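You operate a simulated robot arm through the tools that you are given. There is no shell and no other tool. Be economical: measure what you need, move in short steps, check, and stop when the job is done.

You are at the controls of a simulated two-armed robot. One attempt, no reset.

TASK
Pick up the lube bottle with one hand, pass it to the other hand and put it on the trolley shelf. Set down upright: lube bottle.

The check looks at the end state, three seconds after you hand in, the way a careful person would. Anything else that was tipped, shoved, dropped, spilled or broken makes it a failure.

THE ROBOT
Two 7-joint arms with two-finger parallel grippers on one trunk, on a base that drives. Base frame: it is fixed to the floor where the robot stands at the start and does not move with it; the origin is under the middle of the robot, x ahead of it, y to its left, z up. Readings come in mm, degrees, newtons and seconds.
The left shoulder is at the start at [60, 189, 1178], the right one opposite. With the tool pointing down near the work surface each hand reaches from about 100 to 640 mm from the robot's upright axis, wherever it stands, measured 20 degrees to its own side. Places, roughly: trolley shelf [-2100, -3000, 400]. Payload 3.43 kg a hand.
The tool frame of a hand sits at the grasp point between the pads (the TCP): z along the fingers, y along the line on which they close. The tips reach 30 mm beyond it. Largest opening 94 mm; finger width 28, thickness 10; the body of the gripper, 50 by 96 mm, starts 55 mm behind the TCP.
Orientation is that of the tool frame in the base frame, as a unit quaternion [x, y, z, w]. With the fingers straight down and closing along the base's y, the tool's x points along the base's -x, its y along +y and its z along -z.

THE INTERFACE
- The arms move only by the tool nudge_tool. It takes "left_steps", "right_steps" or both (then of equal length, played together; a hand with none holds still); each is a list of rows, each an object (a shift or turn left out is 0, a gripper value left out holds the last) with "offset": the shift along the tool's x, y, z in mm, a list of three; "delta_rot": the turn, a rotation vector about the tool's x, y, z in degrees, a list of three; "grip": the gripper command, from -1 (shut) to 1 (fully open), values between in proportion. In form: [{"offset": [dx, dy, dz], "delta_rot": [rx, ry, rz], "grip": grip}, ...]. A call has 1 to 10 rows; each row shifts and turns the commanded pose from where the row before left it, along the tool's axes as they then stand. A row lasts 0.2 s, in which the tool goes at most 50 mm and 8.6 degrees; a call with a longer step from one row to the next is refused whole, and so is a gripper value outside its range. A pose out of reach is approached as far as the arm can. The call stops where the force on the tool passes 40 N (or 10 N more than at its start, if that is more) or the arm is blocked; 0.2 s more then pass. The fingers move at their own pace (about 153 mm/s each) and stop on an object; they squeeze with about 24 N. The grip force told is the motor's: it shows also when the fingers shut on nothing. Time passes only in rows, and 0.2 s behind the last, so rows that do not move let the fingers close. It gives the time, the measured TCP pose, the force on the tool (base axes), the opening and the grip force at its end, in the units of the frame above (readings bear some noise), with the torque about the TCP (base axes, N m) and any sound that the robot's microphone picked up, and new pictures: "pictures" is both (left out), scene, wrist or none (wrist: the cameras of the hands that moved).
- Cameras (640 x 400 px; columns grow to the right, rows downward): "scene" is now at [8, -5.4, 1717.1]; the picture's right is [-0.06, -1.00, 0.00], its down [-0.86, 0.05, -0.51] and it looks along [0.51, -0.03, -0.86] (base axes); focal length 266 px, centre (320, 200). "left" rides on the left gripper at [76, -14, -103] in its tool frame; the picture's right is [0.18, 0.98, 0.00], its down [-0.75, 0.14, -0.64] and it looks along [-0.63, 0.12, 0.77] (tool axes); focal length 243 px, centre (320, 200). "right" rides on the right gripper at [76, 14, -102] in its tool frame; the picture's right is [-0.18, 0.98, 0.00], its down [-0.75, -0.14, -0.64] and it looks along [-0.63, -0.12, 0.77] (tool axes); focal length 243 px, centre (320, 200).
- lift_body(by): slides the trunk up (or, below 0, down) by that many mm; the arms and the scene camera ride with it, the base frame stays. It gives what a move gives, with no picture.
- roll_base(legs): drives the robot by 1 to 6 legs, each [ahead, left, turn to the left] in mm, mm and degrees, along the robot's own axes; the way and the turn of a leg run together, so that a leg with both is an arc; at most 1500 mm and 180 degrees a leg. The arms and the cameras ride along, it lands a little off, and it stops where it bumps. It gives what a move gives, and a new picture of the scene camera.
- turn_head(pan, tilt): turns the head with the scene camera to pan (to the left, within 86 degrees either way) and tilt (down, from -29 to 69), counted from straight ahead of the robot. It gives what a move gives, and a new picture of the scene camera.
- measure_at(camera, pixels): for up to 12 pixels [column, row] of the newest picture of that camera ("zoom" is the newest enlarged one), the place [x, y, z] in the base frame of the surface seen there, good to about 2 mm. The clock stands still meanwhile.
- enlarge(camera, box): a new picture of the part [left, top, right, bottom] of that camera's present view, enlarged. The clock stands still meanwhile.
- hand_in(): hands the job in; it is judged then, once.

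Keep the steps short. Do not move on a guess: measure, check each grasp and each placing, and mend mistakes. In all there are 80 turns and 260 pictures (those below and enlarged ones count). Leave the grippers open and the arms clear of the work at the hand-in unless told otherwise, and finish with a single line.

The tools are called after ">>>" as a command line: name --argument value ..., lists and objects as JSON in quotes. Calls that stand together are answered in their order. nudge_tool: Moves the arms, as the interface text tells. Its arguments: {"type":"object","properties":{"left_steps":{"type":"array"},"right_steps":{"type":"array"},"pictures":{"type":"string","enum":["both","scene","wrist","none"]}},"required":[]} The other tools are called the same way: lift_body (by) slides the trunk up or down; roll_base (legs) drives the base; turn_head (pan, tilt) turns the head that bears the scene camera; measure_at (camera, pixels) gives the place of the surface under pixels of a picture; enlarge (camera, box) takes an enlarged picture of a part of a camera's view; hand_in () hands the job in.

At the start:

```text
time_s: 0.0
left_ee_pos: [392.9, 130.6, 1140.2]
left_ee_rot: [-0.001, 1.0, 0.0, 0.0]
left_force: [0.5, 0.3, 0.4]
left_wrist_torque: [0.01, 0.0, -0.04]
left_finger_gap: 94.0
left_gripper_force: 0.0
right_ee_pos: [318.3, -143.5, 1117.0]
right_ee_rot: [0.0, 1.0, -0.001, 0.0]
right_force: [0.2, 0.1, -0.2]
right_wrist_torque: [0.02, -0.03, 0.01]
right_finger_gap: 93.7
right_gripper_force: 0.1
trunk travel left (down, up): [-850.0, 140.0]
robot x, y, heading: [-1.9, -1.9, -0.2]
head pan, tilt: [-3.2, 59.3]
```

scene: 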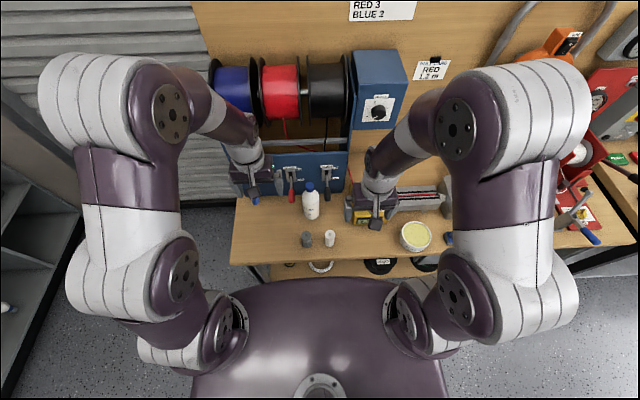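
right: 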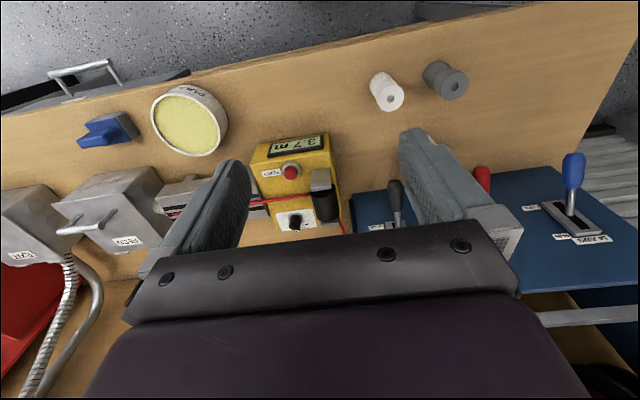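
left: 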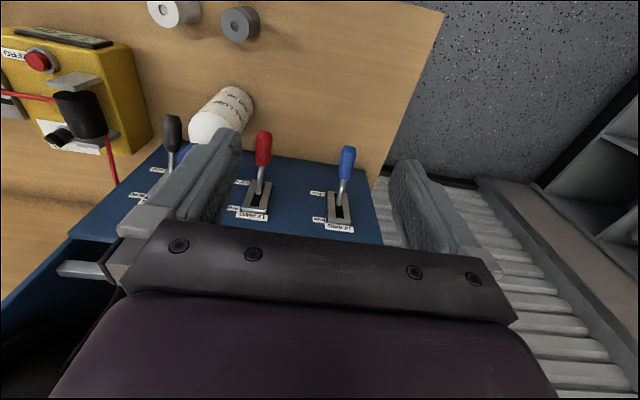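

I see a white bottle with a blue cap at scene (311,200). I'll enlarge the view there and measure it.

>>> enlarge --camera "scene" --box '[230, 130, 460, 275]'

>>> measure_at --camera "scene" --pixels '[[310, 187], [311, 205], [311, 216], [304, 204], [318, 204], [306, 238], [330, 238], [291, 190], [326, 190], [350, 210], [415, 236], [311, 228]]'

```text
2.76 times, centred on (345, 202) of scene
```

zoom: 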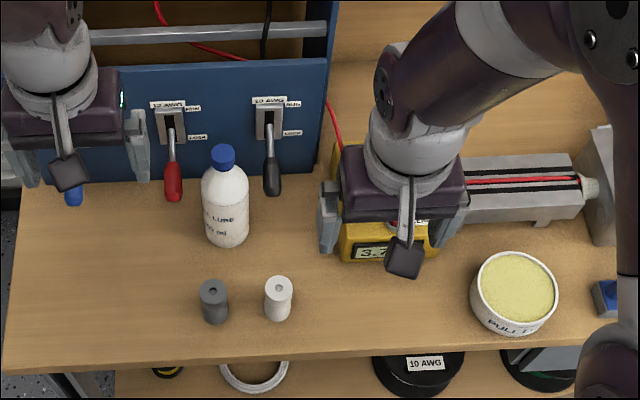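

```text
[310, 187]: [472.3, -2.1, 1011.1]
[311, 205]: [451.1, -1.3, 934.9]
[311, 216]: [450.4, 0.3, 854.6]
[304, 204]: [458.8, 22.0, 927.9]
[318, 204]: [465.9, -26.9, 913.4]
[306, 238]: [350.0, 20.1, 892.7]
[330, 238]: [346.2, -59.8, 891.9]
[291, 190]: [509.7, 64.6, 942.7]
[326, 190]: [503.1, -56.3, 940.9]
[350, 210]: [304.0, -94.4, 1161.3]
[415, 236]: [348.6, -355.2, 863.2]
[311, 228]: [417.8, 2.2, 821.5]
```

The bottle's axis is near (474,-1), with z from 820 to 1011. Next I'll look toward the trolley and measure finer bottle and lever details in the enlarged picture.

>>> measure_at --camera "zoom" --pixels '[[223, 152], [223, 168], [223, 180], [205, 185], [246, 185], [224, 200], [208, 225], [245, 225], [173, 190], [271, 185], [200, 130], [223, 240]]'

>>> turn_head --pan -86 --tilt 25

```text
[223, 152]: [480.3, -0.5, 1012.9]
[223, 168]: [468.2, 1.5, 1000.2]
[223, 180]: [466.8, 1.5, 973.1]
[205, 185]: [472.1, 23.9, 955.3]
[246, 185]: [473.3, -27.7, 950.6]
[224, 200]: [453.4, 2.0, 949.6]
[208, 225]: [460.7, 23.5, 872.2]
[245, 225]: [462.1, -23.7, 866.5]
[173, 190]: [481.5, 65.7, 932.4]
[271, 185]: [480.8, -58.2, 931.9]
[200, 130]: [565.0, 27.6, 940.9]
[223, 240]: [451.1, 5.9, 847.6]
```

```text
time_s: 1.6
left_ee_pos: [391.0, 131.6, 1139.5]
left_ee_rot: [0.0, 1.0, 0.0, 0.0]
left_force: [0.0, -0.4, -0.2]
left_wrist_torque: [0.0, 0.01, 0.0]
left_finger_gap: 93.9
left_gripper_force: 0.0
right_ee_pos: [317.0, -145.4, 1116.1]
right_ee_rot: [0.0, 1.0, -0.001, 0.0]
right_force: [0.4, -0.6, -1.5]
right_wrist_torque: [0.01, -0.03, -0.01]
right_finger_gap: 94.0
right_gripper_force: 0.1
trunk travel left (down, up): [-850.0, 140.0]
robot x, y, heading: [-3.6, 2.3, -0.2]
head pan, tilt: [-85.9, 25.0]
```

scene: 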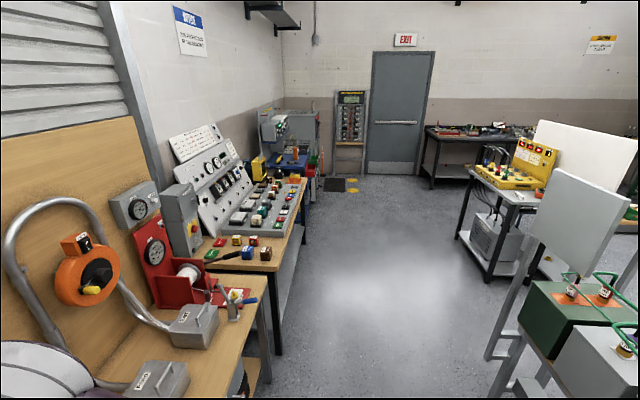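

A trolley-like table is at (500,215), with a yellow box on top and a lower shelf holding a grey unit. I'll enlarge and measure it.

>>> enlarge --camera "scene" --box '[430, 110, 640, 300]'

>>> measure_at --camera "scene" --pixels '[[474, 168], [514, 205], [548, 200], [488, 275], [462, 235], [500, 235], [522, 265], [475, 235], [480, 243], [485, 255], [502, 263], [540, 280]]'

```text
2.11 times, centred on (535, 205) of scene
```

zoom: 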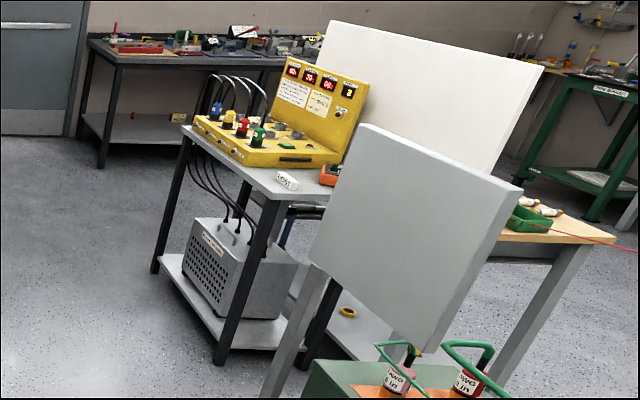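

```text
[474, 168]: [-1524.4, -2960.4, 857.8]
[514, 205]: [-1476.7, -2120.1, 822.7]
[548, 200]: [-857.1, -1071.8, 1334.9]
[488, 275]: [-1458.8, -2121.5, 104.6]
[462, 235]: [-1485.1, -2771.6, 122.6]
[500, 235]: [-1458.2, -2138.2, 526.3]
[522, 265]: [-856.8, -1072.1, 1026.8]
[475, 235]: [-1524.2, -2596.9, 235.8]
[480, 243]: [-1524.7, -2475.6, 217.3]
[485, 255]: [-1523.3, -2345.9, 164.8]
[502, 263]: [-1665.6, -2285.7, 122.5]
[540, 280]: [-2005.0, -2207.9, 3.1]
```

That table sits at y of about -2100 to -2900 and x about -1500, so it isn't at the given place. A green trolley shows at zoom (600,130), so I'll measure that.

>>> measure_at --camera "zoom" --pixels '[[598, 88], [605, 182], [625, 180], [562, 90], [530, 160], [590, 215], [120, 130], [625, 75]]'

>>> turn_head --pan -86 --tilt 60

```text
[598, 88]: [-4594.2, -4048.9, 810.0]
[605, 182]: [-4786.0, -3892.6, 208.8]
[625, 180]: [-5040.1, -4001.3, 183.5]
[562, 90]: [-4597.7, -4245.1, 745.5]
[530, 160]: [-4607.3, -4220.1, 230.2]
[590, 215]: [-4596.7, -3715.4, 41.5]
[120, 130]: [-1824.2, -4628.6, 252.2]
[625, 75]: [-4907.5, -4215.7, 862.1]
```

```text
time_s: 2.6
left_ee_pos: [392.2, 131.1, 1140.8]
left_ee_rot: [0.0, 1.0, 0.0, 0.0]
left_force: [0.0, -0.7, 0.5]
left_wrist_torque: [0.0, -0.01, -0.03]
left_finger_gap: 94.2
left_gripper_force: 0.0
right_ee_pos: [318.3, -143.8, 1116.3]
right_ee_rot: [-0.001, 1.0, 0.0, 0.0]
right_force: [0.0, -0.6, -0.4]
right_wrist_torque: [0.01, 0.02, 0.01]
right_finger_gap: 94.3
right_gripper_force: 0.0
trunk travel left (down, up): [-850.0, 140.0]
robot x, y, heading: [-0.7, 1.0, -0.1]
head pan, tilt: [-85.9, 60.0]
```

scene: 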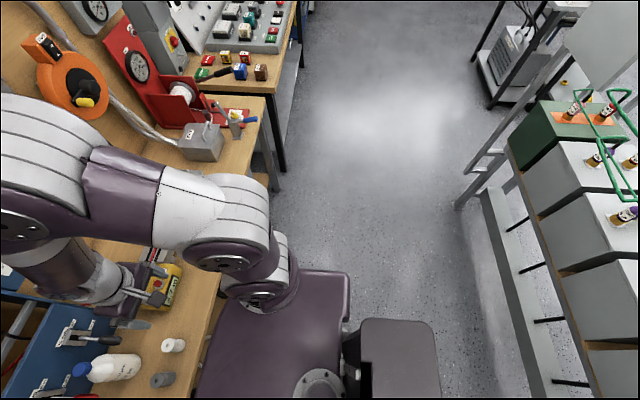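

The trolley isn't visible from here, so I'll find it when I drive. Pick plan:
- The left hand takes the cap from above. The bottle axis is about (479,0), and the cap runs from about z 985 to 1013.
- After backing off, the right hand takes the body with a forward, tilted hand.

First I'll move the right hand aside, put the left hand above the bottle at z 1140, and bring the head back.

>>> turn_head --pan 0 --tilt 55

>>> nudge_tool --left_steps '[{"offset": [0, 0, 0], "grip": 1}, {"offset": [0, 0, 0]}, {"offset": [-29, -44, 0]}, {"offset": [-29, -44, 0]}, {"offset": [-29, -43, 0]}, {"offset": [0, 0, 0]}]' --right_steps '[{"offset": [0, -40, 0], "grip": 1}, {"offset": [0, -40, 0]}, {"offset": [0, 0, 0]}, {"offset": [0, 0, 0]}, {"offset": [0, 0, 0]}, {"offset": [0, 0, 0]}]'

```text
time_s: 4.2
left_ee_pos: [392.2, 131.3, 1140.2]
left_ee_rot: [0.0, 1.0, 0.0, 0.0]
left_force: [0.6, 0.0, 0.1]
left_wrist_torque: [-0.02, 0.02, -0.01]
left_finger_gap: 94.0
left_gripper_force: 0.1
right_ee_pos: [317.1, -144.5, 1116.1]
right_ee_rot: [0.001, 1.0, 0.0, -0.001]
right_force: [0.5, -0.8, 0.4]
right_wrist_torque: [0.02, -0.01, 0.02]
right_finger_gap: 94.2
right_gripper_force: 0.0
trunk travel left (down, up): [-850.0, 140.0]
robot x, y, heading: [-0.6, 0.4, 0.0]
head pan, tilt: [0.0, 55.0]
```

scene: 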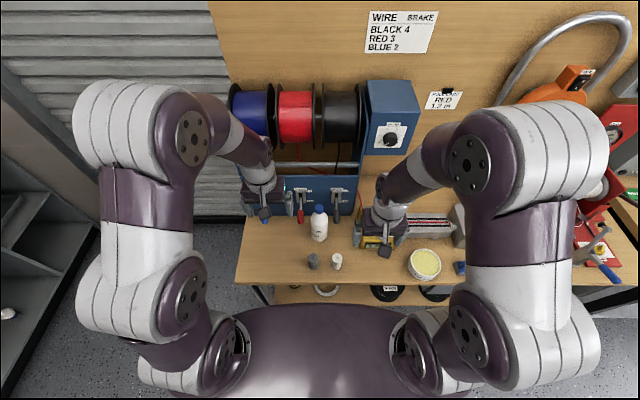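

```text
refused: row 3 steps farther than a row can; nothing moved
```

The step was 52.7 mm, over the 50 limit. Before moving, I'll check how far the spools and the bar stick out over the bottle.

>>> measure_at --camera "scene" --pixels '[[298, 120], [298, 140], [345, 115], [350, 165], [300, 165], [390, 140], [320, 180], [319, 208]]'

>>> nudge_tool --left_steps '[{"offset": [-15, -33, 0], "grip": 1}, {"offset": [-15, -33, 0]}, {"offset": [-15, -33, 0]}, {"offset": [-15, -32, 0]}, {"offset": [0, 0, 0]}]' --right_steps '[{"offset": [0, -40, 0], "grip": 1}, {"offset": [0, -40, 0]}, {"offset": [0, 0, 0]}, {"offset": [0, 0, 0]}, {"offset": [0, 0, 0]}]'

```text
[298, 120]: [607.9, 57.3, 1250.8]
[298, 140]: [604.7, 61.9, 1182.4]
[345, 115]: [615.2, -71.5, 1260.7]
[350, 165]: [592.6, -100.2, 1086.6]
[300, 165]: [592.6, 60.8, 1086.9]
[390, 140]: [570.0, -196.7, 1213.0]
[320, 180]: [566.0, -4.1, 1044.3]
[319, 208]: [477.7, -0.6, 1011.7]
```

```text
time_s: 5.4
left_ee_pos: [450.2, -2.2, 1138.2]
left_ee_rot: [0.0, 1.0, 0.0, 0.0]
left_force: [-1.2, 0.2, -0.5]
left_wrist_torque: [-0.02, 0.0, 0.01]
left_finger_gap: 93.9
left_gripper_force: 0.1
right_ee_pos: [317.2, -224.8, 1116.8]
right_ee_rot: [0.0, 1.0, -0.001, 0.0]
right_force: [-0.5, 0.3, -0.3]
right_wrist_torque: [0.0, -0.02, 0.0]
right_finger_gap: 94.1
right_gripper_force: 0.0
trunk travel left (down, up): [-850.0, 140.0]
robot x, y, heading: [1.9, -0.9, 0.3]
head pan, tilt: [0.0, 55.0]
```

scene: 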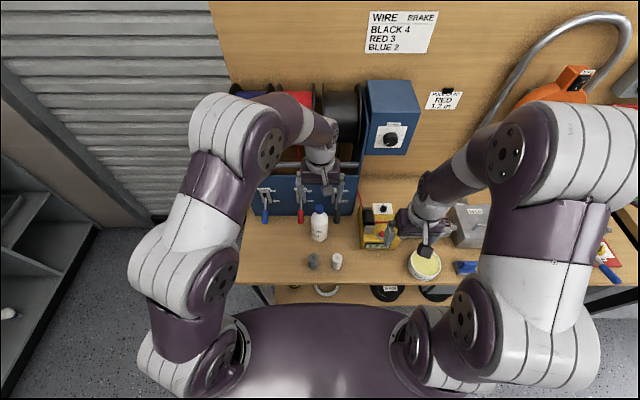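
right: 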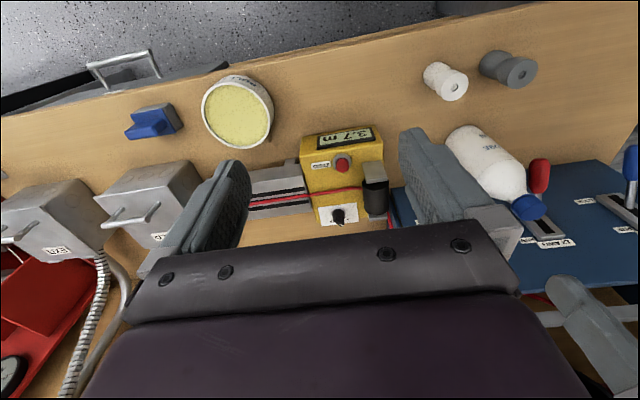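
left: 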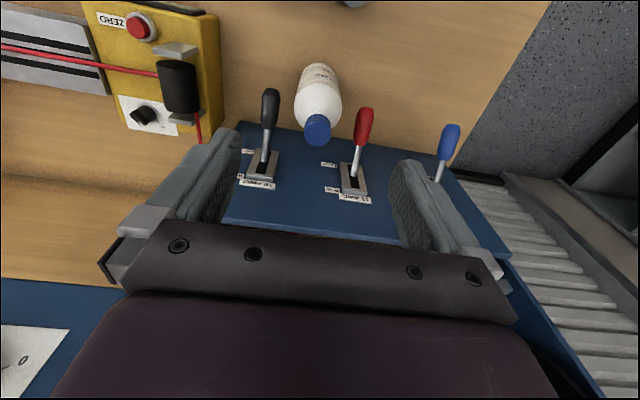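

The space is clear. I'll measure the cap in the left picture at (317,127).

>>> measure_at --camera "left" --pixels '[[317, 128], [309, 130], [327, 130], [317, 120], [317, 140], [318, 112], [318, 105]]'

>>> enlarge --camera "left" --box '[270, 50, 370, 160]'

```text
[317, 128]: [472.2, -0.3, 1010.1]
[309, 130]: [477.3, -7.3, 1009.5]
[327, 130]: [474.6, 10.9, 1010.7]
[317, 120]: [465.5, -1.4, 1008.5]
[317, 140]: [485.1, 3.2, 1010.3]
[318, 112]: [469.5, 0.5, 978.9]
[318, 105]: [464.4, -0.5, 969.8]
```

```text
3.64 times, centred on (320, 105) of left
```

zoom: 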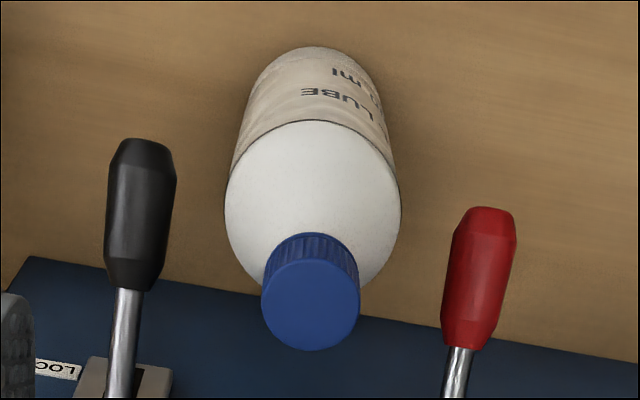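

The cap centre is about (477,1), 26 mm across, z 985 to 1011. I'll line up (+26 mm x, +2 mm y), then lower part way.

>>> nudge_tool --left_steps '[{"offset": [-26, 2, 0]}, {"offset": [0, 0, 35]}, {"offset": [0, 0, 35]}, {"offset": [0, 0, 20]}, {"offset": [0, 0, 0]}]' --pictures "both"

```text
time_s: 6.6
left_ee_pos: [477.4, 0.2, 1050.6]
left_ee_rot: [0.0, 1.0, 0.0, -0.001]
left_force: [-0.8, -0.9, 0.9]
left_wrist_torque: [-0.03, -0.01, 0.0]
left_finger_gap: 94.1
left_gripper_force: 0.1
right_ee_pos: [317.6, -222.9, 1116.0]
right_ee_rot: [0.0, 1.0, 0.0, 0.0]
right_force: [-0.1, 0.2, 0.3]
right_wrist_torque: [-0.01, -0.01, 0.0]
right_finger_gap: 94.0
right_gripper_force: 0.0
trunk travel left (down, up): [-850.0, 140.0]
robot x, y, heading: [-2.2, 2.6, 0.2]
head pan, tilt: [0.0, 55.0]
```

scene: 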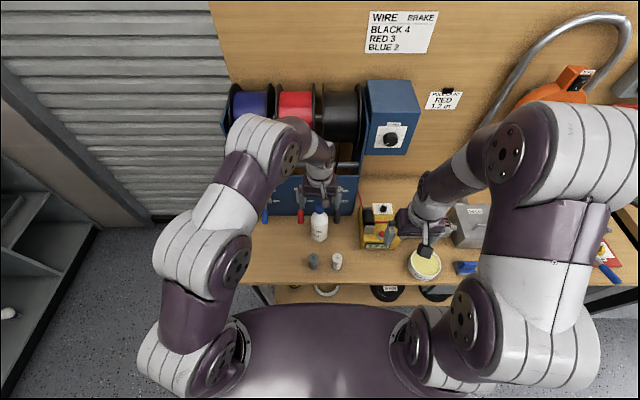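
left: 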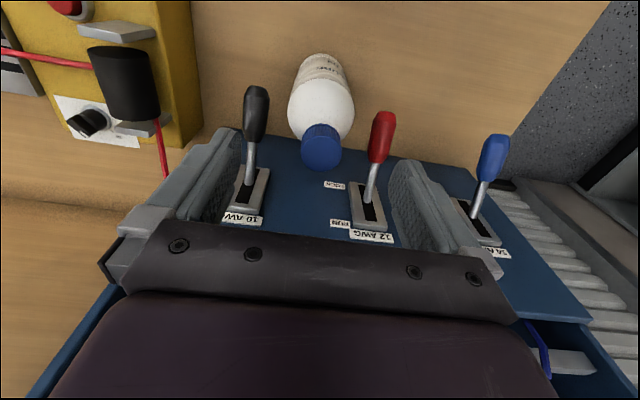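

The hand is centred above the cap. I'll lower 49 mm and close.

>>> nudge_tool --left_steps '[{"offset": [0, 0, 25]}, {"offset": [0, 0, 24]}, {"offset": [0, 0, 0]}, {"offset": [0, 0, 0], "grip": -1}, {"offset": [0, 0, 0]}, {"offset": [0, 0, 0]}]' --pictures "wrist"

```text
time_s: 8.0
left_ee_pos: [477.4, 3.0, 1002.1]
left_ee_rot: [0.0, 1.0, -0.001, 0.0]
left_force: [-1.0, 0.6, 2.1]
left_wrist_torque: [-0.02, -0.01, 0.0]
left_finger_gap: 28.7
left_gripper_force: 23.3
right_ee_pos: [317.4, -223.1, 1116.8]
right_ee_rot: [-0.001, 1.0, 0.0, -0.001]
right_force: [0.5, 0.0, 0.4]
right_wrist_torque: [-0.01, -0.01, 0.04]
right_finger_gap: 93.9
right_gripper_force: 0.1
trunk travel left (down, up): [-850.0, 140.0]
robot x, y, heading: [1.0, -3.6, 0.1]
head pan, tilt: [0.0, 55.0]
```

left: 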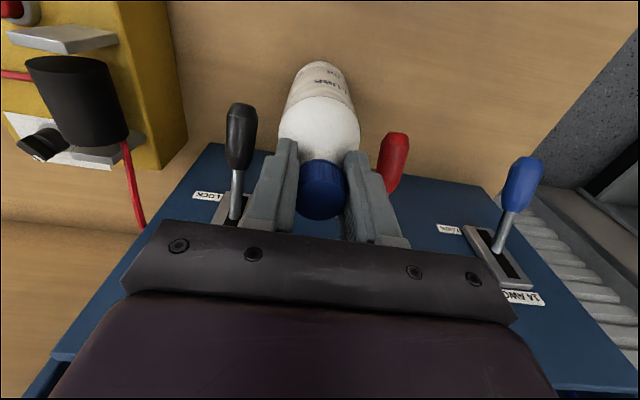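

The cap is held (gap 28.7, 23 N). I'll lift straight up by 120 mm.

>>> nudge_tool --left_steps '[{"offset": [0, 0, -15]}, {"offset": [0, 0, -25]}, {"offset": [0, 0, -40]}, {"offset": [0, 0, -40]}, {"offset": [0, 0, 0]}]' --pictures "both"

```text
time_s: 9.2
left_ee_pos: [476.2, 0.4, 1120.7]
left_ee_rot: [0.0, 1.0, 0.0, -0.002]
left_force: [-0.3, -0.3, -5.4]
left_wrist_torque: [0.01, 0.01, -0.02]
left_finger_gap: 27.4
left_gripper_force: 24.4
right_ee_pos: [318.1, -224.4, 1115.3]
right_ee_rot: [0.001, 1.0, 0.0, 0.0]
right_force: [0.1, 0.7, 0.3]
right_wrist_torque: [-0.02, 0.0, 0.01]
right_finger_gap: 93.7
right_gripper_force: 0.1
trunk travel left (down, up): [-850.0, 140.0]
robot x, y, heading: [2.4, -0.1, 0.1]
head pan, tilt: [0.0, 55.0]
```

scene: 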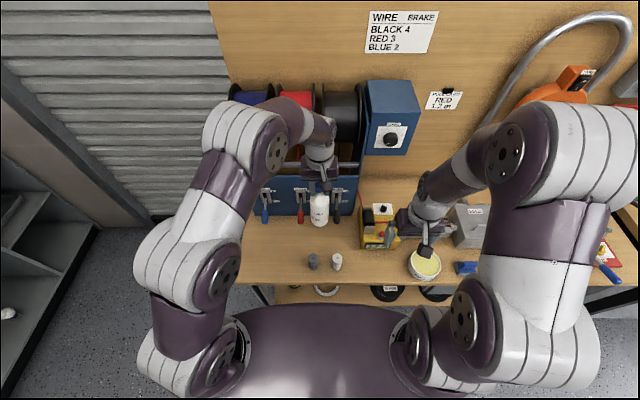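
left: 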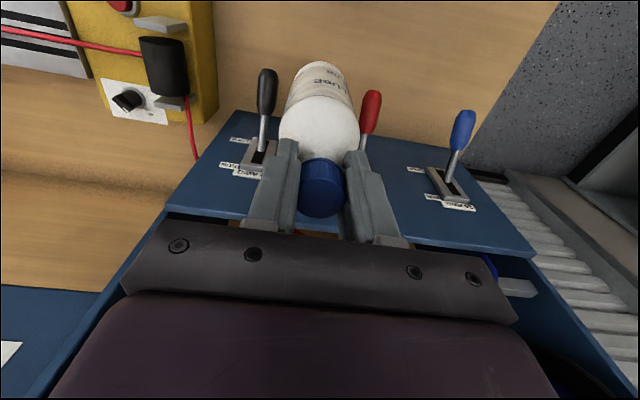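

The bottle is held and about 5.4 N of weight shows. Before backing up, I'll look at the room to the right and behind.

>>> turn_head --pan -86 --tilt 55

>>> measure_at --camera "scene" --pixels '[[540, 330], [500, 260], [480, 200], [590, 380], [460, 300], [420, 350], [345, 300], [380, 370], [480, 190], [560, 250], [590, 200], [470, 380]]'

```text
time_s: 10.8
left_ee_pos: [476.7, 1.8, 1120.8]
left_ee_rot: [0.0, 1.0, 0.0, 0.0]
left_force: [-0.2, -0.2, -5.5]
left_wrist_torque: [0.03, 0.05, 0.0]
left_finger_gap: 27.6
left_gripper_force: 23.8
right_ee_pos: [317.0, -225.5, 1116.0]
right_ee_rot: [-0.001, 1.0, -0.001, -0.001]
right_force: [-0.3, 0.3, 0.7]
right_wrist_torque: [-0.01, 0.01, -0.01]
right_finger_gap: 94.0
right_gripper_force: 0.1
trunk travel left (down, up): [-850.0, 140.0]
robot x, y, heading: [-0.1, 1.3, 0.2]
head pan, tilt: [-85.9, 55.0]
```

scene: 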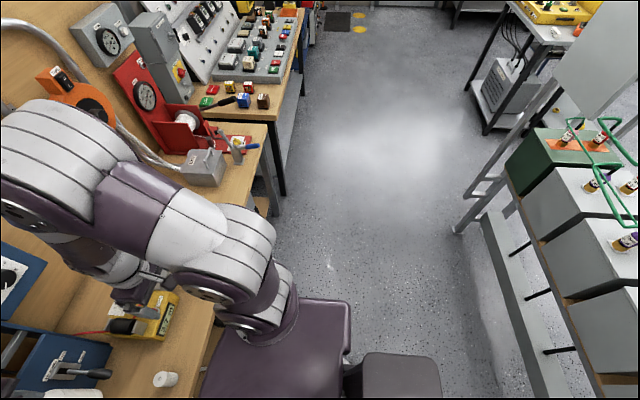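

```text
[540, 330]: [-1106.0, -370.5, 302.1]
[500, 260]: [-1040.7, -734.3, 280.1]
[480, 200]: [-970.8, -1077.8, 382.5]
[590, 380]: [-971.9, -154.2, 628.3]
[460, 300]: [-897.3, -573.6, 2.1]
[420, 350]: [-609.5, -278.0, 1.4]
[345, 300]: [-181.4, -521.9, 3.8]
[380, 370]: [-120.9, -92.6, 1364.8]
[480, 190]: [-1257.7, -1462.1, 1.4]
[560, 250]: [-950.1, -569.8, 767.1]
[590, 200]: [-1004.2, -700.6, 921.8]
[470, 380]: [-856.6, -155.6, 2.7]
```

The aisle runs from about x=-860 to x=330. I'll back up 260 mm, then turn right 90° into the open aisle.

>>> roll_base --legs '[[-260, 0, 0], [0, 0, -45], [0, 0, -45]]'

>>> turn_head --pan 0 --tilt 40

```text
time_s: 16.6
left_ee_pos: [-238.5, -474.9, 1120.2]
left_ee_rot: [0.696, 0.718, 0.0, 0.0]
left_force: [0.1, -0.1, -5.5]
left_wrist_torque: [0.03, -0.02, 0.02]
left_finger_gap: 27.8
left_gripper_force: 23.5
right_ee_pos: [-468.1, -324.5, 1116.8]
right_ee_rot: [0.695, 0.719, -0.001, -0.001]
right_force: [-0.5, -0.2, 0.5]
right_wrist_torque: [-0.01, 0.01, 0.0]
right_finger_gap: 93.7
right_gripper_force: 0.1
trunk travel left (down, up): [-850.0, 140.0]
robot x, y, heading: [-259.5, -1.0, -88.1]
head pan, tilt: [-85.9, 55.0]
```

scene: 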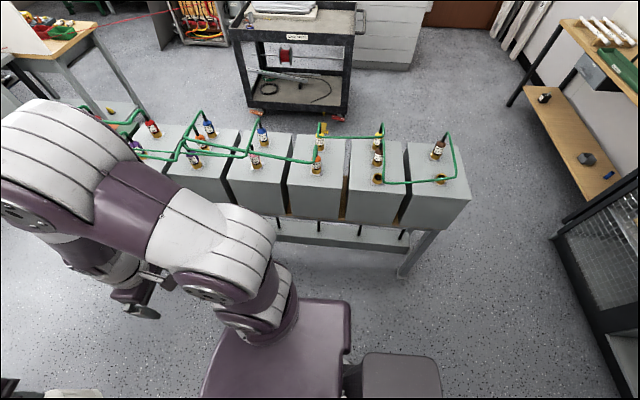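

```text
time_s: 18.2
left_ee_pos: [-238.4, -475.4, 1120.3]
left_ee_rot: [0.695, 0.719, 0.001, 0.0]
left_force: [-0.8, -0.5, -5.7]
left_wrist_torque: [0.01, 0.04, 0.02]
left_finger_gap: 27.5
left_gripper_force: 24.3
right_ee_pos: [-468.0, -323.9, 1117.2]
right_ee_rot: [0.695, 0.719, 0.0, 0.0]
right_force: [0.0, -0.5, 0.8]
right_wrist_torque: [0.02, 0.01, 0.01]
right_finger_gap: 93.9
right_gripper_force: 0.1
trunk travel left (down, up): [-850.0, 140.0]
robot x, y, heading: [-256.6, 1.6, -88.1]
head pan, tilt: [0.0, 40.0]
```

scene: 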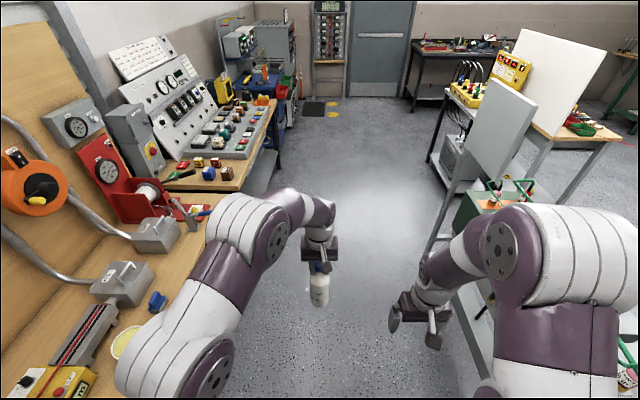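

The bottle hangs upright at (318,290). Now to prepare the handover: the left hand moves 80 mm ahead. The right hand moves 100 mm ahead, then tilts forward by 60°.

>>> nudge_tool --left_steps '[{"offset": [-40, 0, 0]}, {"offset": [-40, 0, 0]}, {}, {}, {}, {}, {}, {}, {}, {}]' --right_steps '[{"offset": [-49, 0, 0]}, {"offset": [-49, 0, 0]}, {"delta_rot": [0, -7.5, 0]}, {"delta_rot": [0, -7.5, 0]}, {"delta_rot": [0, -7.5, 0]}, {"delta_rot": [0, -7.5, 0]}, {"delta_rot": [0, -7.5, 0]}, {"delta_rot": [0, -7.5, 0]}, {"delta_rot": [0, -7.5, 0]}, {"delta_rot": [0, -7.5, 0]}]' --pictures "both"

```text
time_s: 20.4
left_ee_pos: [-231.7, -544.4, 1111.6]
left_ee_rot: [0.695, 0.719, 0.001, -0.001]
left_force: [0.6, -1.0, -5.1]
left_wrist_torque: [0.01, 0.0, 0.03]
left_finger_gap: 27.3
left_gripper_force: 23.8
left hand out of reach, approached as far as the arm can: row 2
right_ee_pos: [-464.7, -424.2, 1116.6]
right_ee_rot: [0.603, 0.622, -0.347, 0.359]
right_force: [0.7, -0.6, -0.6]
right_wrist_torque: [0.01, -0.02, -0.02]
right_finger_gap: 94.0
right_gripper_force: 0.0
right hand out of reach, approached as far as the arm can: row 7
trunk travel left (down, up): [-850.0, 140.0]
robot x, y, heading: [-253.9, 0.4, -88.2]
head pan, tilt: [0.0, 40.0]
```

scene: 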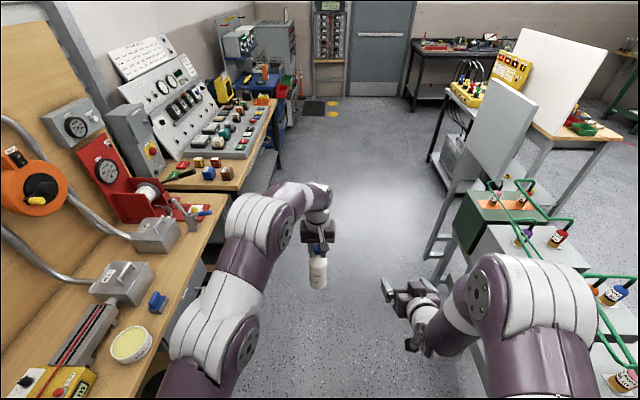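
right: 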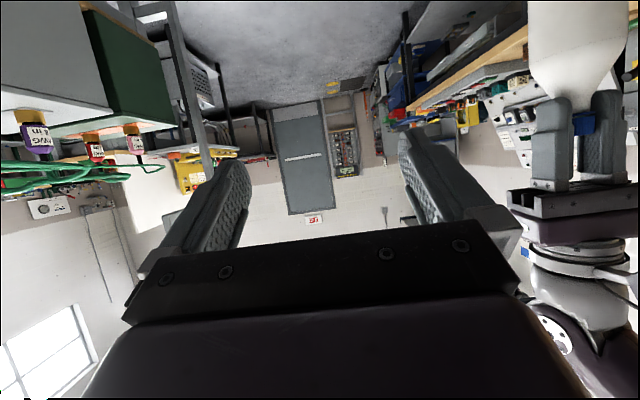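
left: 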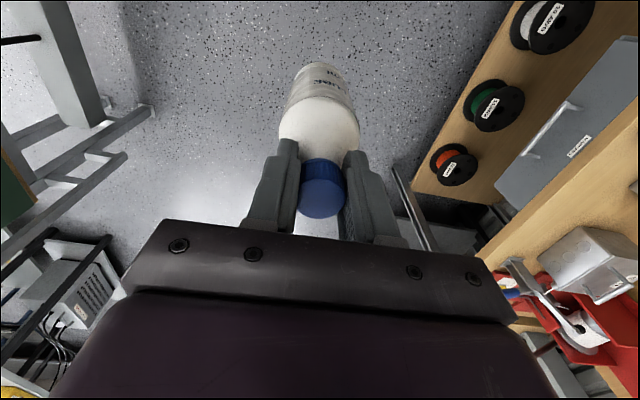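

Left is at (-232,-544,1112) with the bottle below it, and the right hand is tilted 60°. The right hand needs 127 mm ahead, 229 mm left and about 100 mm down. First I'll go down 60 mm and left 229 mm while staying behind the bottle.

>>> nudge_tool --right_steps '[{"offset": [26, 0, 15]}, {"offset": [26, 0, 15]}, {"offset": [0, 40, 0]}, {"offset": [0, 40, 0]}, {"offset": [0, 40, 0]}, {"offset": [0, 40, 0]}, {"offset": [0, 40, 0]}, {"offset": [0, 29, 0]}, {}]' --pictures "both"

```text
time_s: 22.4
left_ee_pos: [-230.6, -542.4, 1111.7]
left_ee_rot: [0.696, 0.718, 0.0, 0.0]
left_force: [-0.1, -0.3, -5.5]
left_wrist_torque: [0.02, 0.01, 0.0]
left_finger_gap: 27.5
left_gripper_force: 24.3
right_ee_pos: [-235.3, -415.5, 1056.4]
right_ee_rot: [0.602, 0.622, -0.349, 0.36]
right_force: [-0.2, -1.3, 0.6]
right_wrist_torque: [-0.02, 0.0, 0.0]
right_finger_gap: 94.1
right_gripper_force: 0.0
trunk travel left (down, up): [-850.0, 140.0]
robot x, y, heading: [-254.4, -0.9, -88.1]
head pan, tilt: [0.0, 40.0]
```

scene: 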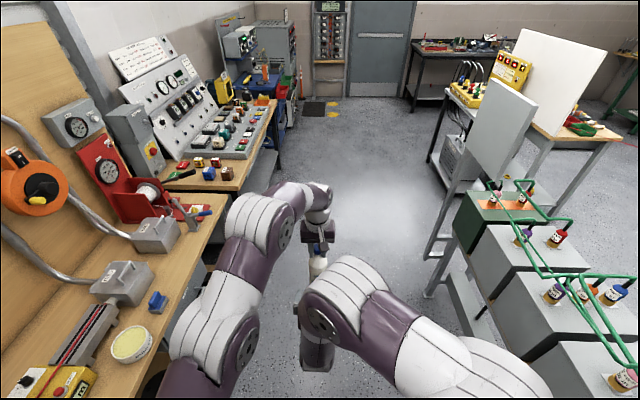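
right: 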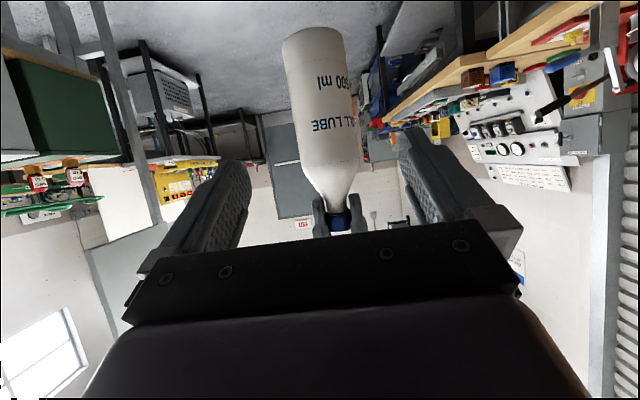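

The bottle shows between the fingers in the right picture. I'll measure its body.

>>> measure_at --camera "right" --pixels '[[312, 33], [320, 70], [292, 70], [350, 70], [325, 120], [304, 130], [358, 130], [332, 160], [336, 190]]'

```text
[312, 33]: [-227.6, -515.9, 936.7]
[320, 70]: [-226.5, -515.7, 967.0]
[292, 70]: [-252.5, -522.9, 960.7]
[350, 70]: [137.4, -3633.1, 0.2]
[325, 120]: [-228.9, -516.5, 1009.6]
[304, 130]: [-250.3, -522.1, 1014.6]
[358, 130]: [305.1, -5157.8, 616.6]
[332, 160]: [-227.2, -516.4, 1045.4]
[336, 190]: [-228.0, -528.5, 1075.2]
```

The bottle is upright with its axis at (-230,-542) and its base at z≈930. I'll advance the right hand to grasp at z 1012, along tool z 132 mm and x -25 mm.

>>> nudge_tool --right_steps '[{"offset": [-6, 0, 30]}, {"offset": [-6, 1, 30]}, {"offset": [-5, 0, 28]}, {"offset": [-4, 0, 22]}, {"offset": [-4, 0, 22]}, {}]' --pictures "both"

```text
time_s: 23.9
left_ee_pos: [-230.4, -542.7, 1112.6]
left_ee_rot: [0.696, 0.718, 0.0, 0.0]
left_force: [0.4, 0.4, -5.7]
left_wrist_torque: [0.01, 0.0, -0.04]
left_finger_gap: 27.5
left_gripper_force: 24.0
right_ee_pos: [-230.3, -540.9, 1012.4]
right_ee_rot: [0.603, 0.622, -0.347, 0.359]
right_force: [0.1, -0.4, 0.9]
right_wrist_torque: [0.0, 0.0, 0.02]
right_finger_gap: 94.1
right_gripper_force: 0.2
trunk travel left (down, up): [-850.0, 140.0]
robot x, y, heading: [-262.5, 2.2, -88.1]
head pan, tilt: [0.0, 40.0]
```

scene: 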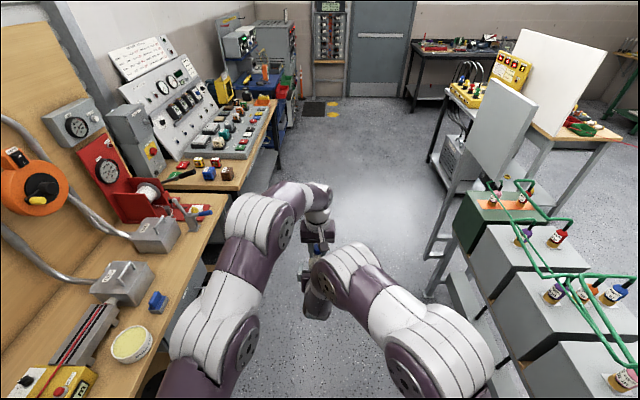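
right: 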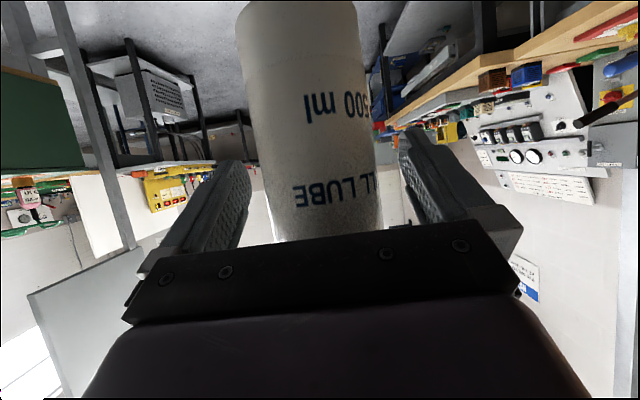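

The bottle is between the right fingers. I'll close the right hand.

>>> nudge_tool --right_steps '[{"grip": -1}, {}, {}, {}]' --pictures "wrist"

```text
time_s: 24.9
left_ee_pos: [-229.8, -542.6, 1111.6]
left_ee_rot: [0.695, 0.719, 0.0, 0.0]
left_force: [-4.3, 3.5, -1.1]
left_wrist_torque: [0.31, 0.28, -0.06]
left_finger_gap: 27.6
left_gripper_force: 23.2
right_ee_pos: [-230.0, -540.1, 1010.8]
right_ee_rot: [0.601, 0.623, -0.347, 0.36]
right_force: [4.1, -4.4, 0.0]
right_wrist_torque: [0.14, 0.15, 0.03]
right_finger_gap: 63.2
right_gripper_force: 23.1
trunk travel left (down, up): [-850.0, 140.0]
robot x, y, heading: [-254.6, 2.6, -88.3]
head pan, tilt: [0.0, 40.0]
```

right: 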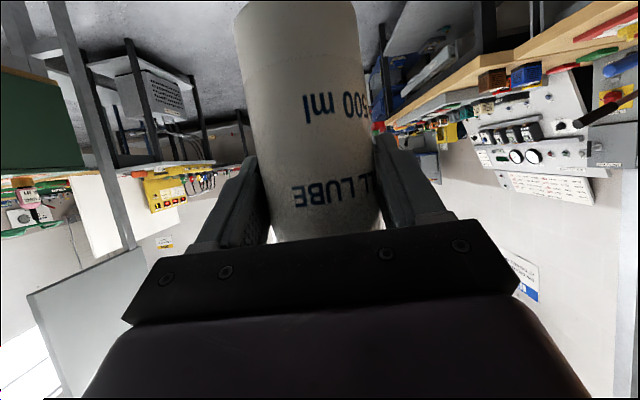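

The right hand is holding (gap 63, 23 N), and the load has moved off the left hand. I'll open the left and raise it by 100 mm.

>>> nudge_tool --left_steps '[{"grip": 0.2}, {}, {"offset": [0, 0, -20]}, {"offset": [0, 0, -40]}, {"offset": [0, 0, -40]}, {}]' --right_steps '[{}, {}, {}, {}, {}, {}]' --pictures "both"

```text
time_s: 26.2
left_ee_pos: [-214.0, -499.0, 1171.2]
left_ee_rot: [0.695, 0.719, 0.0, 0.0]
left_force: [-1.2, -0.3, 0.3]
left_wrist_torque: [0.03, 0.02, -0.05]
left_finger_gap: 56.1
left_gripper_force: 0.1
left hand out of reach, approached as far as the arm can: row 3, 4, 5
right_ee_pos: [-231.8, -540.1, 1012.7]
right_ee_rot: [0.602, 0.623, -0.347, 0.359]
right_force: [0.5, -0.1, -0.2]
right_wrist_torque: [0.05, 0.02, 0.0]
right_finger_gap: 63.2
right_gripper_force: 23.7
trunk travel left (down, up): [-850.0, 140.0]
robot x, y, heading: [-256.1, 0.7, -88.0]
head pan, tilt: [0.0, 40.0]
```

scene: 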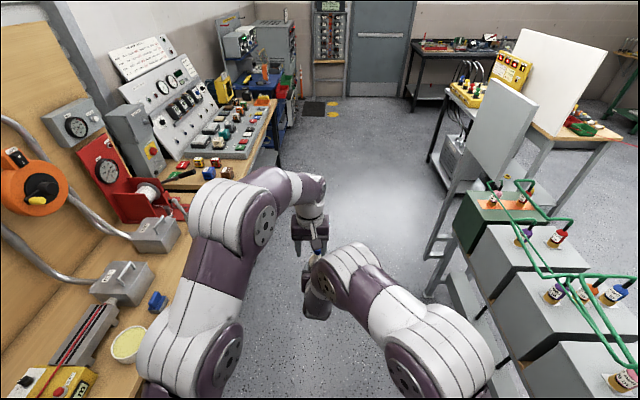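
right: 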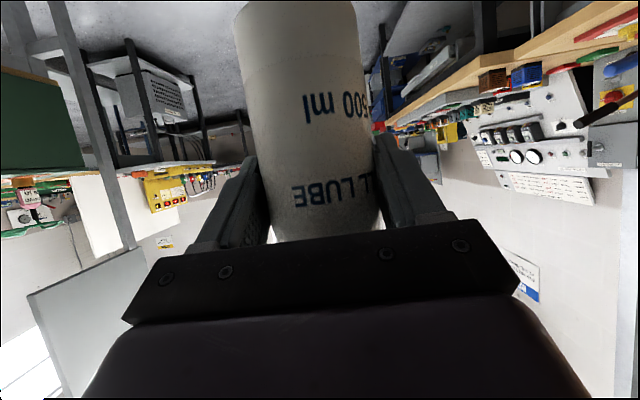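
left: 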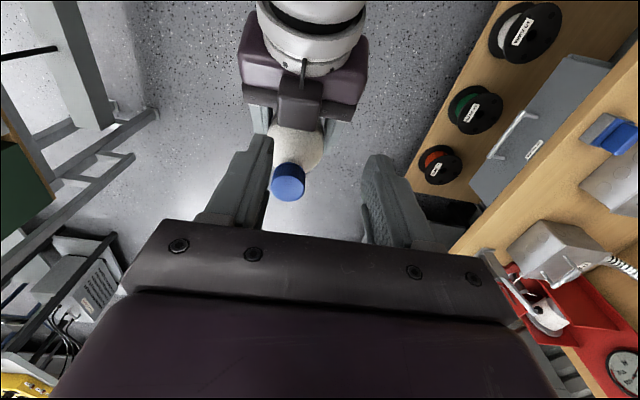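

The left hand is free and its tips clear the cap. I'll draw it back and to its side, then check that the bottle hasn't slipped.

>>> nudge_tool --left_steps '[{"offset": [0, 35, 0], "grip": 1}, {"offset": [0, 40, 0]}, {"offset": [20, 40, 0]}, {"offset": [45, 0, 0]}, {"offset": [45, 0, 0]}, {"offset": [45, 0, 0]}, {}]' --pictures "scene"

>>> nudge_tool --right_steps '[{"offset": [-17, 0, -10]}, {"offset": [-17, 0, -10]}, {}]' --pictures "wrist"

>>> measure_at --camera "right" --pixels '[[300, 20], [305, 60], [310, 120], [315, 180], [262, 60], [350, 60]]'

```text
time_s: 27.9
left_ee_pos: [-104.9, -343.1, 1170.7]
left_ee_rot: [0.695, 0.719, 0.001, -0.001]
left_force: [0.3, 0.1, -0.5]
left_wrist_torque: [0.0, 0.0, -0.02]
left_finger_gap: 93.9
left_gripper_force: 0.0
right_ee_pos: [-230.4, -540.5, 1012.1]
right_ee_rot: [0.603, 0.622, -0.347, 0.358]
right_force: [-0.6, 0.4, -0.3]
right_wrist_torque: [0.04, -0.01, -0.01]
right_finger_gap: 63.0
right_gripper_force: 24.9
trunk travel left (down, up): [-850.0, 140.0]
robot x, y, heading: [-255.7, 1.8, -88.0]
head pan, tilt: [0.0, 40.0]
```

scene: 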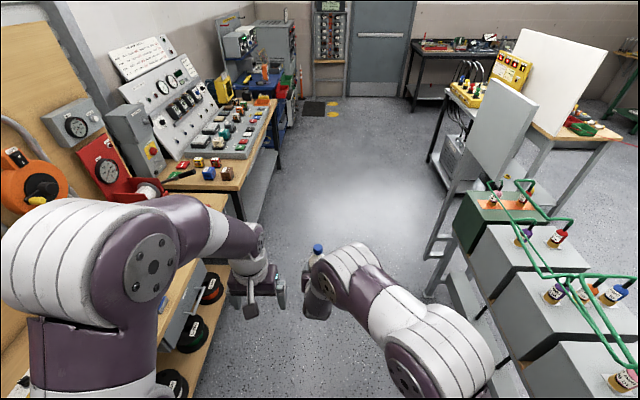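

```text
time_s: 28.6
left_ee_pos: [-105.4, -341.1, 1171.2]
left_ee_rot: [0.695, 0.719, 0.0, 0.0]
left_force: [0.1, -0.3, -0.3]
left_wrist_torque: [-0.02, -0.03, 0.0]
left_finger_gap: 93.7
left_gripper_force: 0.1
right_ee_pos: [-231.7, -540.7, 1051.5]
right_ee_rot: [0.602, 0.624, -0.347, 0.359]
right_force: [0.0, -0.9, -5.3]
right_wrist_torque: [0.03, 0.02, 0.01]
right_finger_gap: 63.1
right_gripper_force: 24.1
trunk travel left (down, up): [-850.0, 140.0]
robot x, y, heading: [-257.1, -0.2, -88.1]
head pan, tilt: [0.0, 40.0]
```

right: 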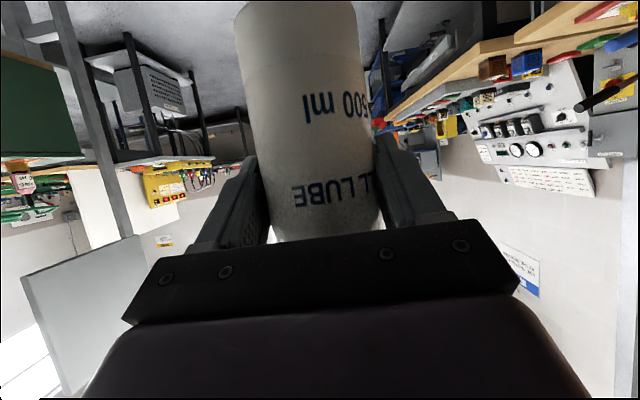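

```text
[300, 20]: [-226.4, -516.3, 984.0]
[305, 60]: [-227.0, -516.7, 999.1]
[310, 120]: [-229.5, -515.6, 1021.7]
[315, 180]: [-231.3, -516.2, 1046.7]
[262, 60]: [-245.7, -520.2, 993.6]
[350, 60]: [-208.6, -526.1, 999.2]
```

The bottle is held (5.3 N), upright and not slipping. Before driving down the aisle, I'll check its edges.

>>> measure_at --camera "scene" --pixels '[[275, 102], [243, 215], [427, 290], [430, 155], [322, 100], [295, 125], [405, 90], [480, 120], [560, 140], [455, 180], [500, 190], [605, 100]]'

```text
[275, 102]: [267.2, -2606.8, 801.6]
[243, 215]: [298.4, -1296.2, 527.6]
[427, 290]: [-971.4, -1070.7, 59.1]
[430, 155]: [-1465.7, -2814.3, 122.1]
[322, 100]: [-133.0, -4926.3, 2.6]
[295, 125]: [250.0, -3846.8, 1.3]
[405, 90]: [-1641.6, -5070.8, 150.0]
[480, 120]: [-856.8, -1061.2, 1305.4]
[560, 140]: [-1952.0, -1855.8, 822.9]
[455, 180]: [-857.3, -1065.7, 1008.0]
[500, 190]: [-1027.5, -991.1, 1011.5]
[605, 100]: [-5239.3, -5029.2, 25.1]
```

The aisle is clear. I'll straighten the heading, drive ahead 2600 mm while drifting right a little, then look right.

>>> roll_base --legs '[[0, 0, -1.9], [1300, 0, 0], [1300, -300, 0]]'

>>> turn_head --pan -75 --tilt 35

```text
time_s: 41.8
left_ee_pos: [-408.8, -2934.6, 1172.6]
left_ee_rot: [0.706, 0.708, 0.0, 0.0]
left_force: [-0.7, -0.5, -0.7]
left_wrist_torque: [0.01, 0.05, 0.0]
left_finger_gap: 94.1
left_gripper_force: 0.0
right_ee_pos: [-541.7, -3129.8, 1051.2]
right_ee_rot: [0.611, 0.614, -0.353, 0.354]
right_force: [-0.2, -0.4, -5.5]
right_wrist_torque: [0.0, -0.02, 0.02]
right_finger_gap: 63.3
right_gripper_force: 23.8
trunk travel left (down, up): [-850.0, 140.0]
robot x, y, heading: [-549.6, -2584.4, -89.8]
head pan, tilt: [0.0, 40.0]
```

scene: 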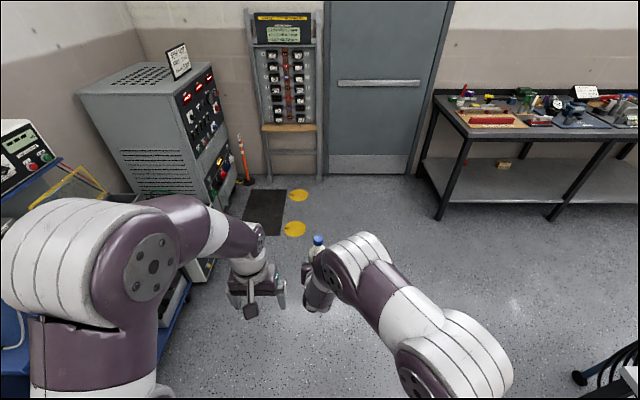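

```text
time_s: 43.3
left_ee_pos: [-409.5, -2935.6, 1172.4]
left_ee_rot: [0.706, 0.708, 0.0, 0.0]
left_force: [0.2, 0.1, -0.2]
left_wrist_torque: [-0.02, -0.01, 0.02]
left_finger_gap: 93.9
left_gripper_force: 0.0
right_ee_pos: [-541.8, -3130.4, 1050.2]
right_ee_rot: [0.611, 0.614, -0.352, 0.354]
right_force: [-0.4, 0.9, -4.9]
right_wrist_torque: [-0.02, 0.02, -0.01]
right_finger_gap: 63.0
right_gripper_force: 23.8
trunk travel left (down, up): [-850.0, 140.0]
robot x, y, heading: [-550.2, -2588.7, -89.9]
head pan, tilt: [-75.0, 35.0]
```

scene: 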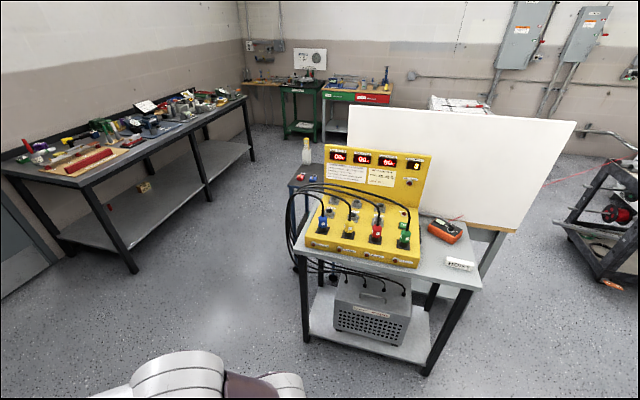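

Behind the yellow box, a small trolley shows at (300,185) with a bottle on top. I'll enlarge and measure.

>>> enlarge --camera "scene" --box '[260, 120, 380, 290]'

>>> measure_at --camera "scene" --pixels '[[300, 190], [292, 185], [307, 145], [310, 165], [292, 230], [295, 270], [290, 280], [410, 240], [310, 255], [480, 280], [280, 230], [425, 365]]'

```text
2.35 times, centred on (320, 205) of scene
```

zoom: 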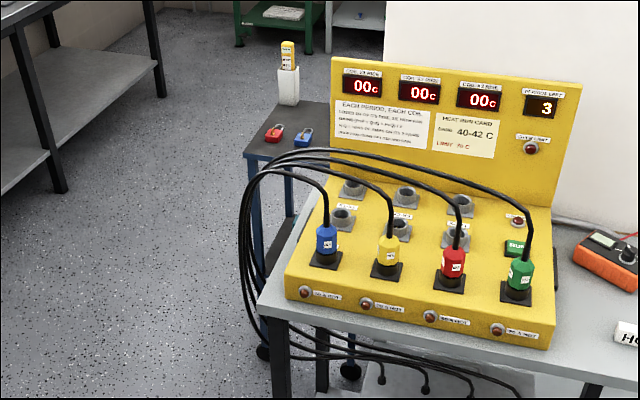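

```text
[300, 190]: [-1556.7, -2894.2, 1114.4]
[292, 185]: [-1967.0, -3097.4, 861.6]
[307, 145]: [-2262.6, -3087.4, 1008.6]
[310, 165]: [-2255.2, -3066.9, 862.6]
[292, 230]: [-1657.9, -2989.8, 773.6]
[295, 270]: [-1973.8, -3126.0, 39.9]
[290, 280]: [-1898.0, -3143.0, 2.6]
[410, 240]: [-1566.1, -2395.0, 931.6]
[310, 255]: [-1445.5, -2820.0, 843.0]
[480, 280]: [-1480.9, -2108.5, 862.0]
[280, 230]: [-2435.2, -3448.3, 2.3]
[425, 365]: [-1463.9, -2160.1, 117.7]
```

The blue trolley has its top at z≈862, x about -2290 to -1967, with its near edge at y≈-3140. Its lower shelf should be at about z=400, and its -y side is open. I'll go round: ahead to y≈-3850, turn right, ahead to x≈-2100, turn right again to face +y.

>>> roll_base --legs '[[1280, 0, 0], [0, 0, -90], [1000, 0, 0]]'

>>> turn_head --pan -30 --tilt 35

```text
time_s: 58.3
left_ee_pos: [-1890.0, -3997.4, 1172.5]
left_ee_rot: [1.0, -0.003, -0.001, 0.0]
left_force: [-0.4, -0.4, 0.6]
left_wrist_torque: [-0.02, 0.0, -0.01]
left_finger_gap: 94.1
left_gripper_force: 0.1
right_ee_pos: [-2083.7, -3861.7, 1051.5]
right_ee_rot: [0.866, -0.002, -0.5, -0.001]
right_force: [-0.6, 0.9, -4.8]
right_wrist_torque: [-0.01, -0.03, -0.01]
right_finger_gap: 63.0
right_gripper_force: 24.4
trunk travel left (down, up): [-850.0, 140.0]
robot x, y, heading: [-1538.6, -3860.5, 179.6]
head pan, tilt: [-75.0, 35.0]
```

scene: 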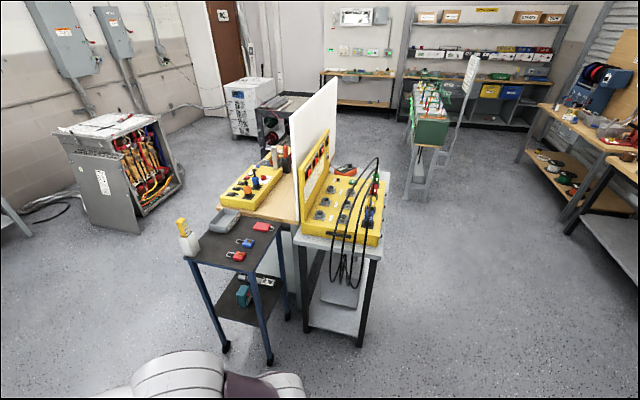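

```text
time_s: 59.4
left_ee_pos: [-1890.3, -3996.2, 1172.9]
left_ee_rot: [1.0, -0.004, 0.0, 0.0]
left_force: [0.9, -0.1, -1.2]
left_wrist_torque: [0.0, -0.03, 0.02]
left_finger_gap: 93.7
left_gripper_force: 0.1
right_ee_pos: [-2082.9, -3861.3, 1051.9]
right_ee_rot: [0.867, -0.002, -0.499, -0.001]
right_force: [0.2, 0.3, -4.9]
right_wrist_torque: [-0.04, -0.03, -0.01]
right_finger_gap: 63.6
right_gripper_force: 23.9
trunk travel left (down, up): [-850.0, 140.0]
robot x, y, heading: [-1542.0, -3862.9, 179.5]
head pan, tilt: [-30.0, 35.0]
```

scene: 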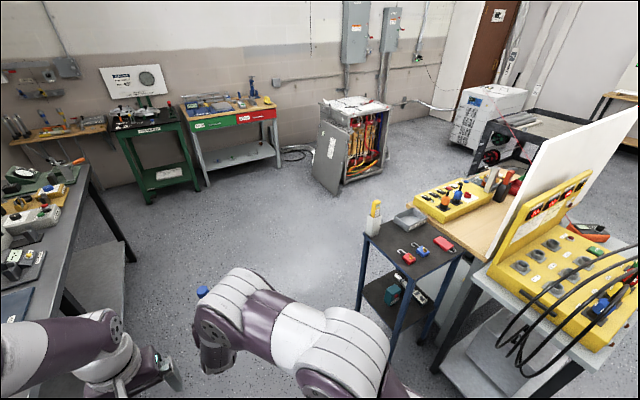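

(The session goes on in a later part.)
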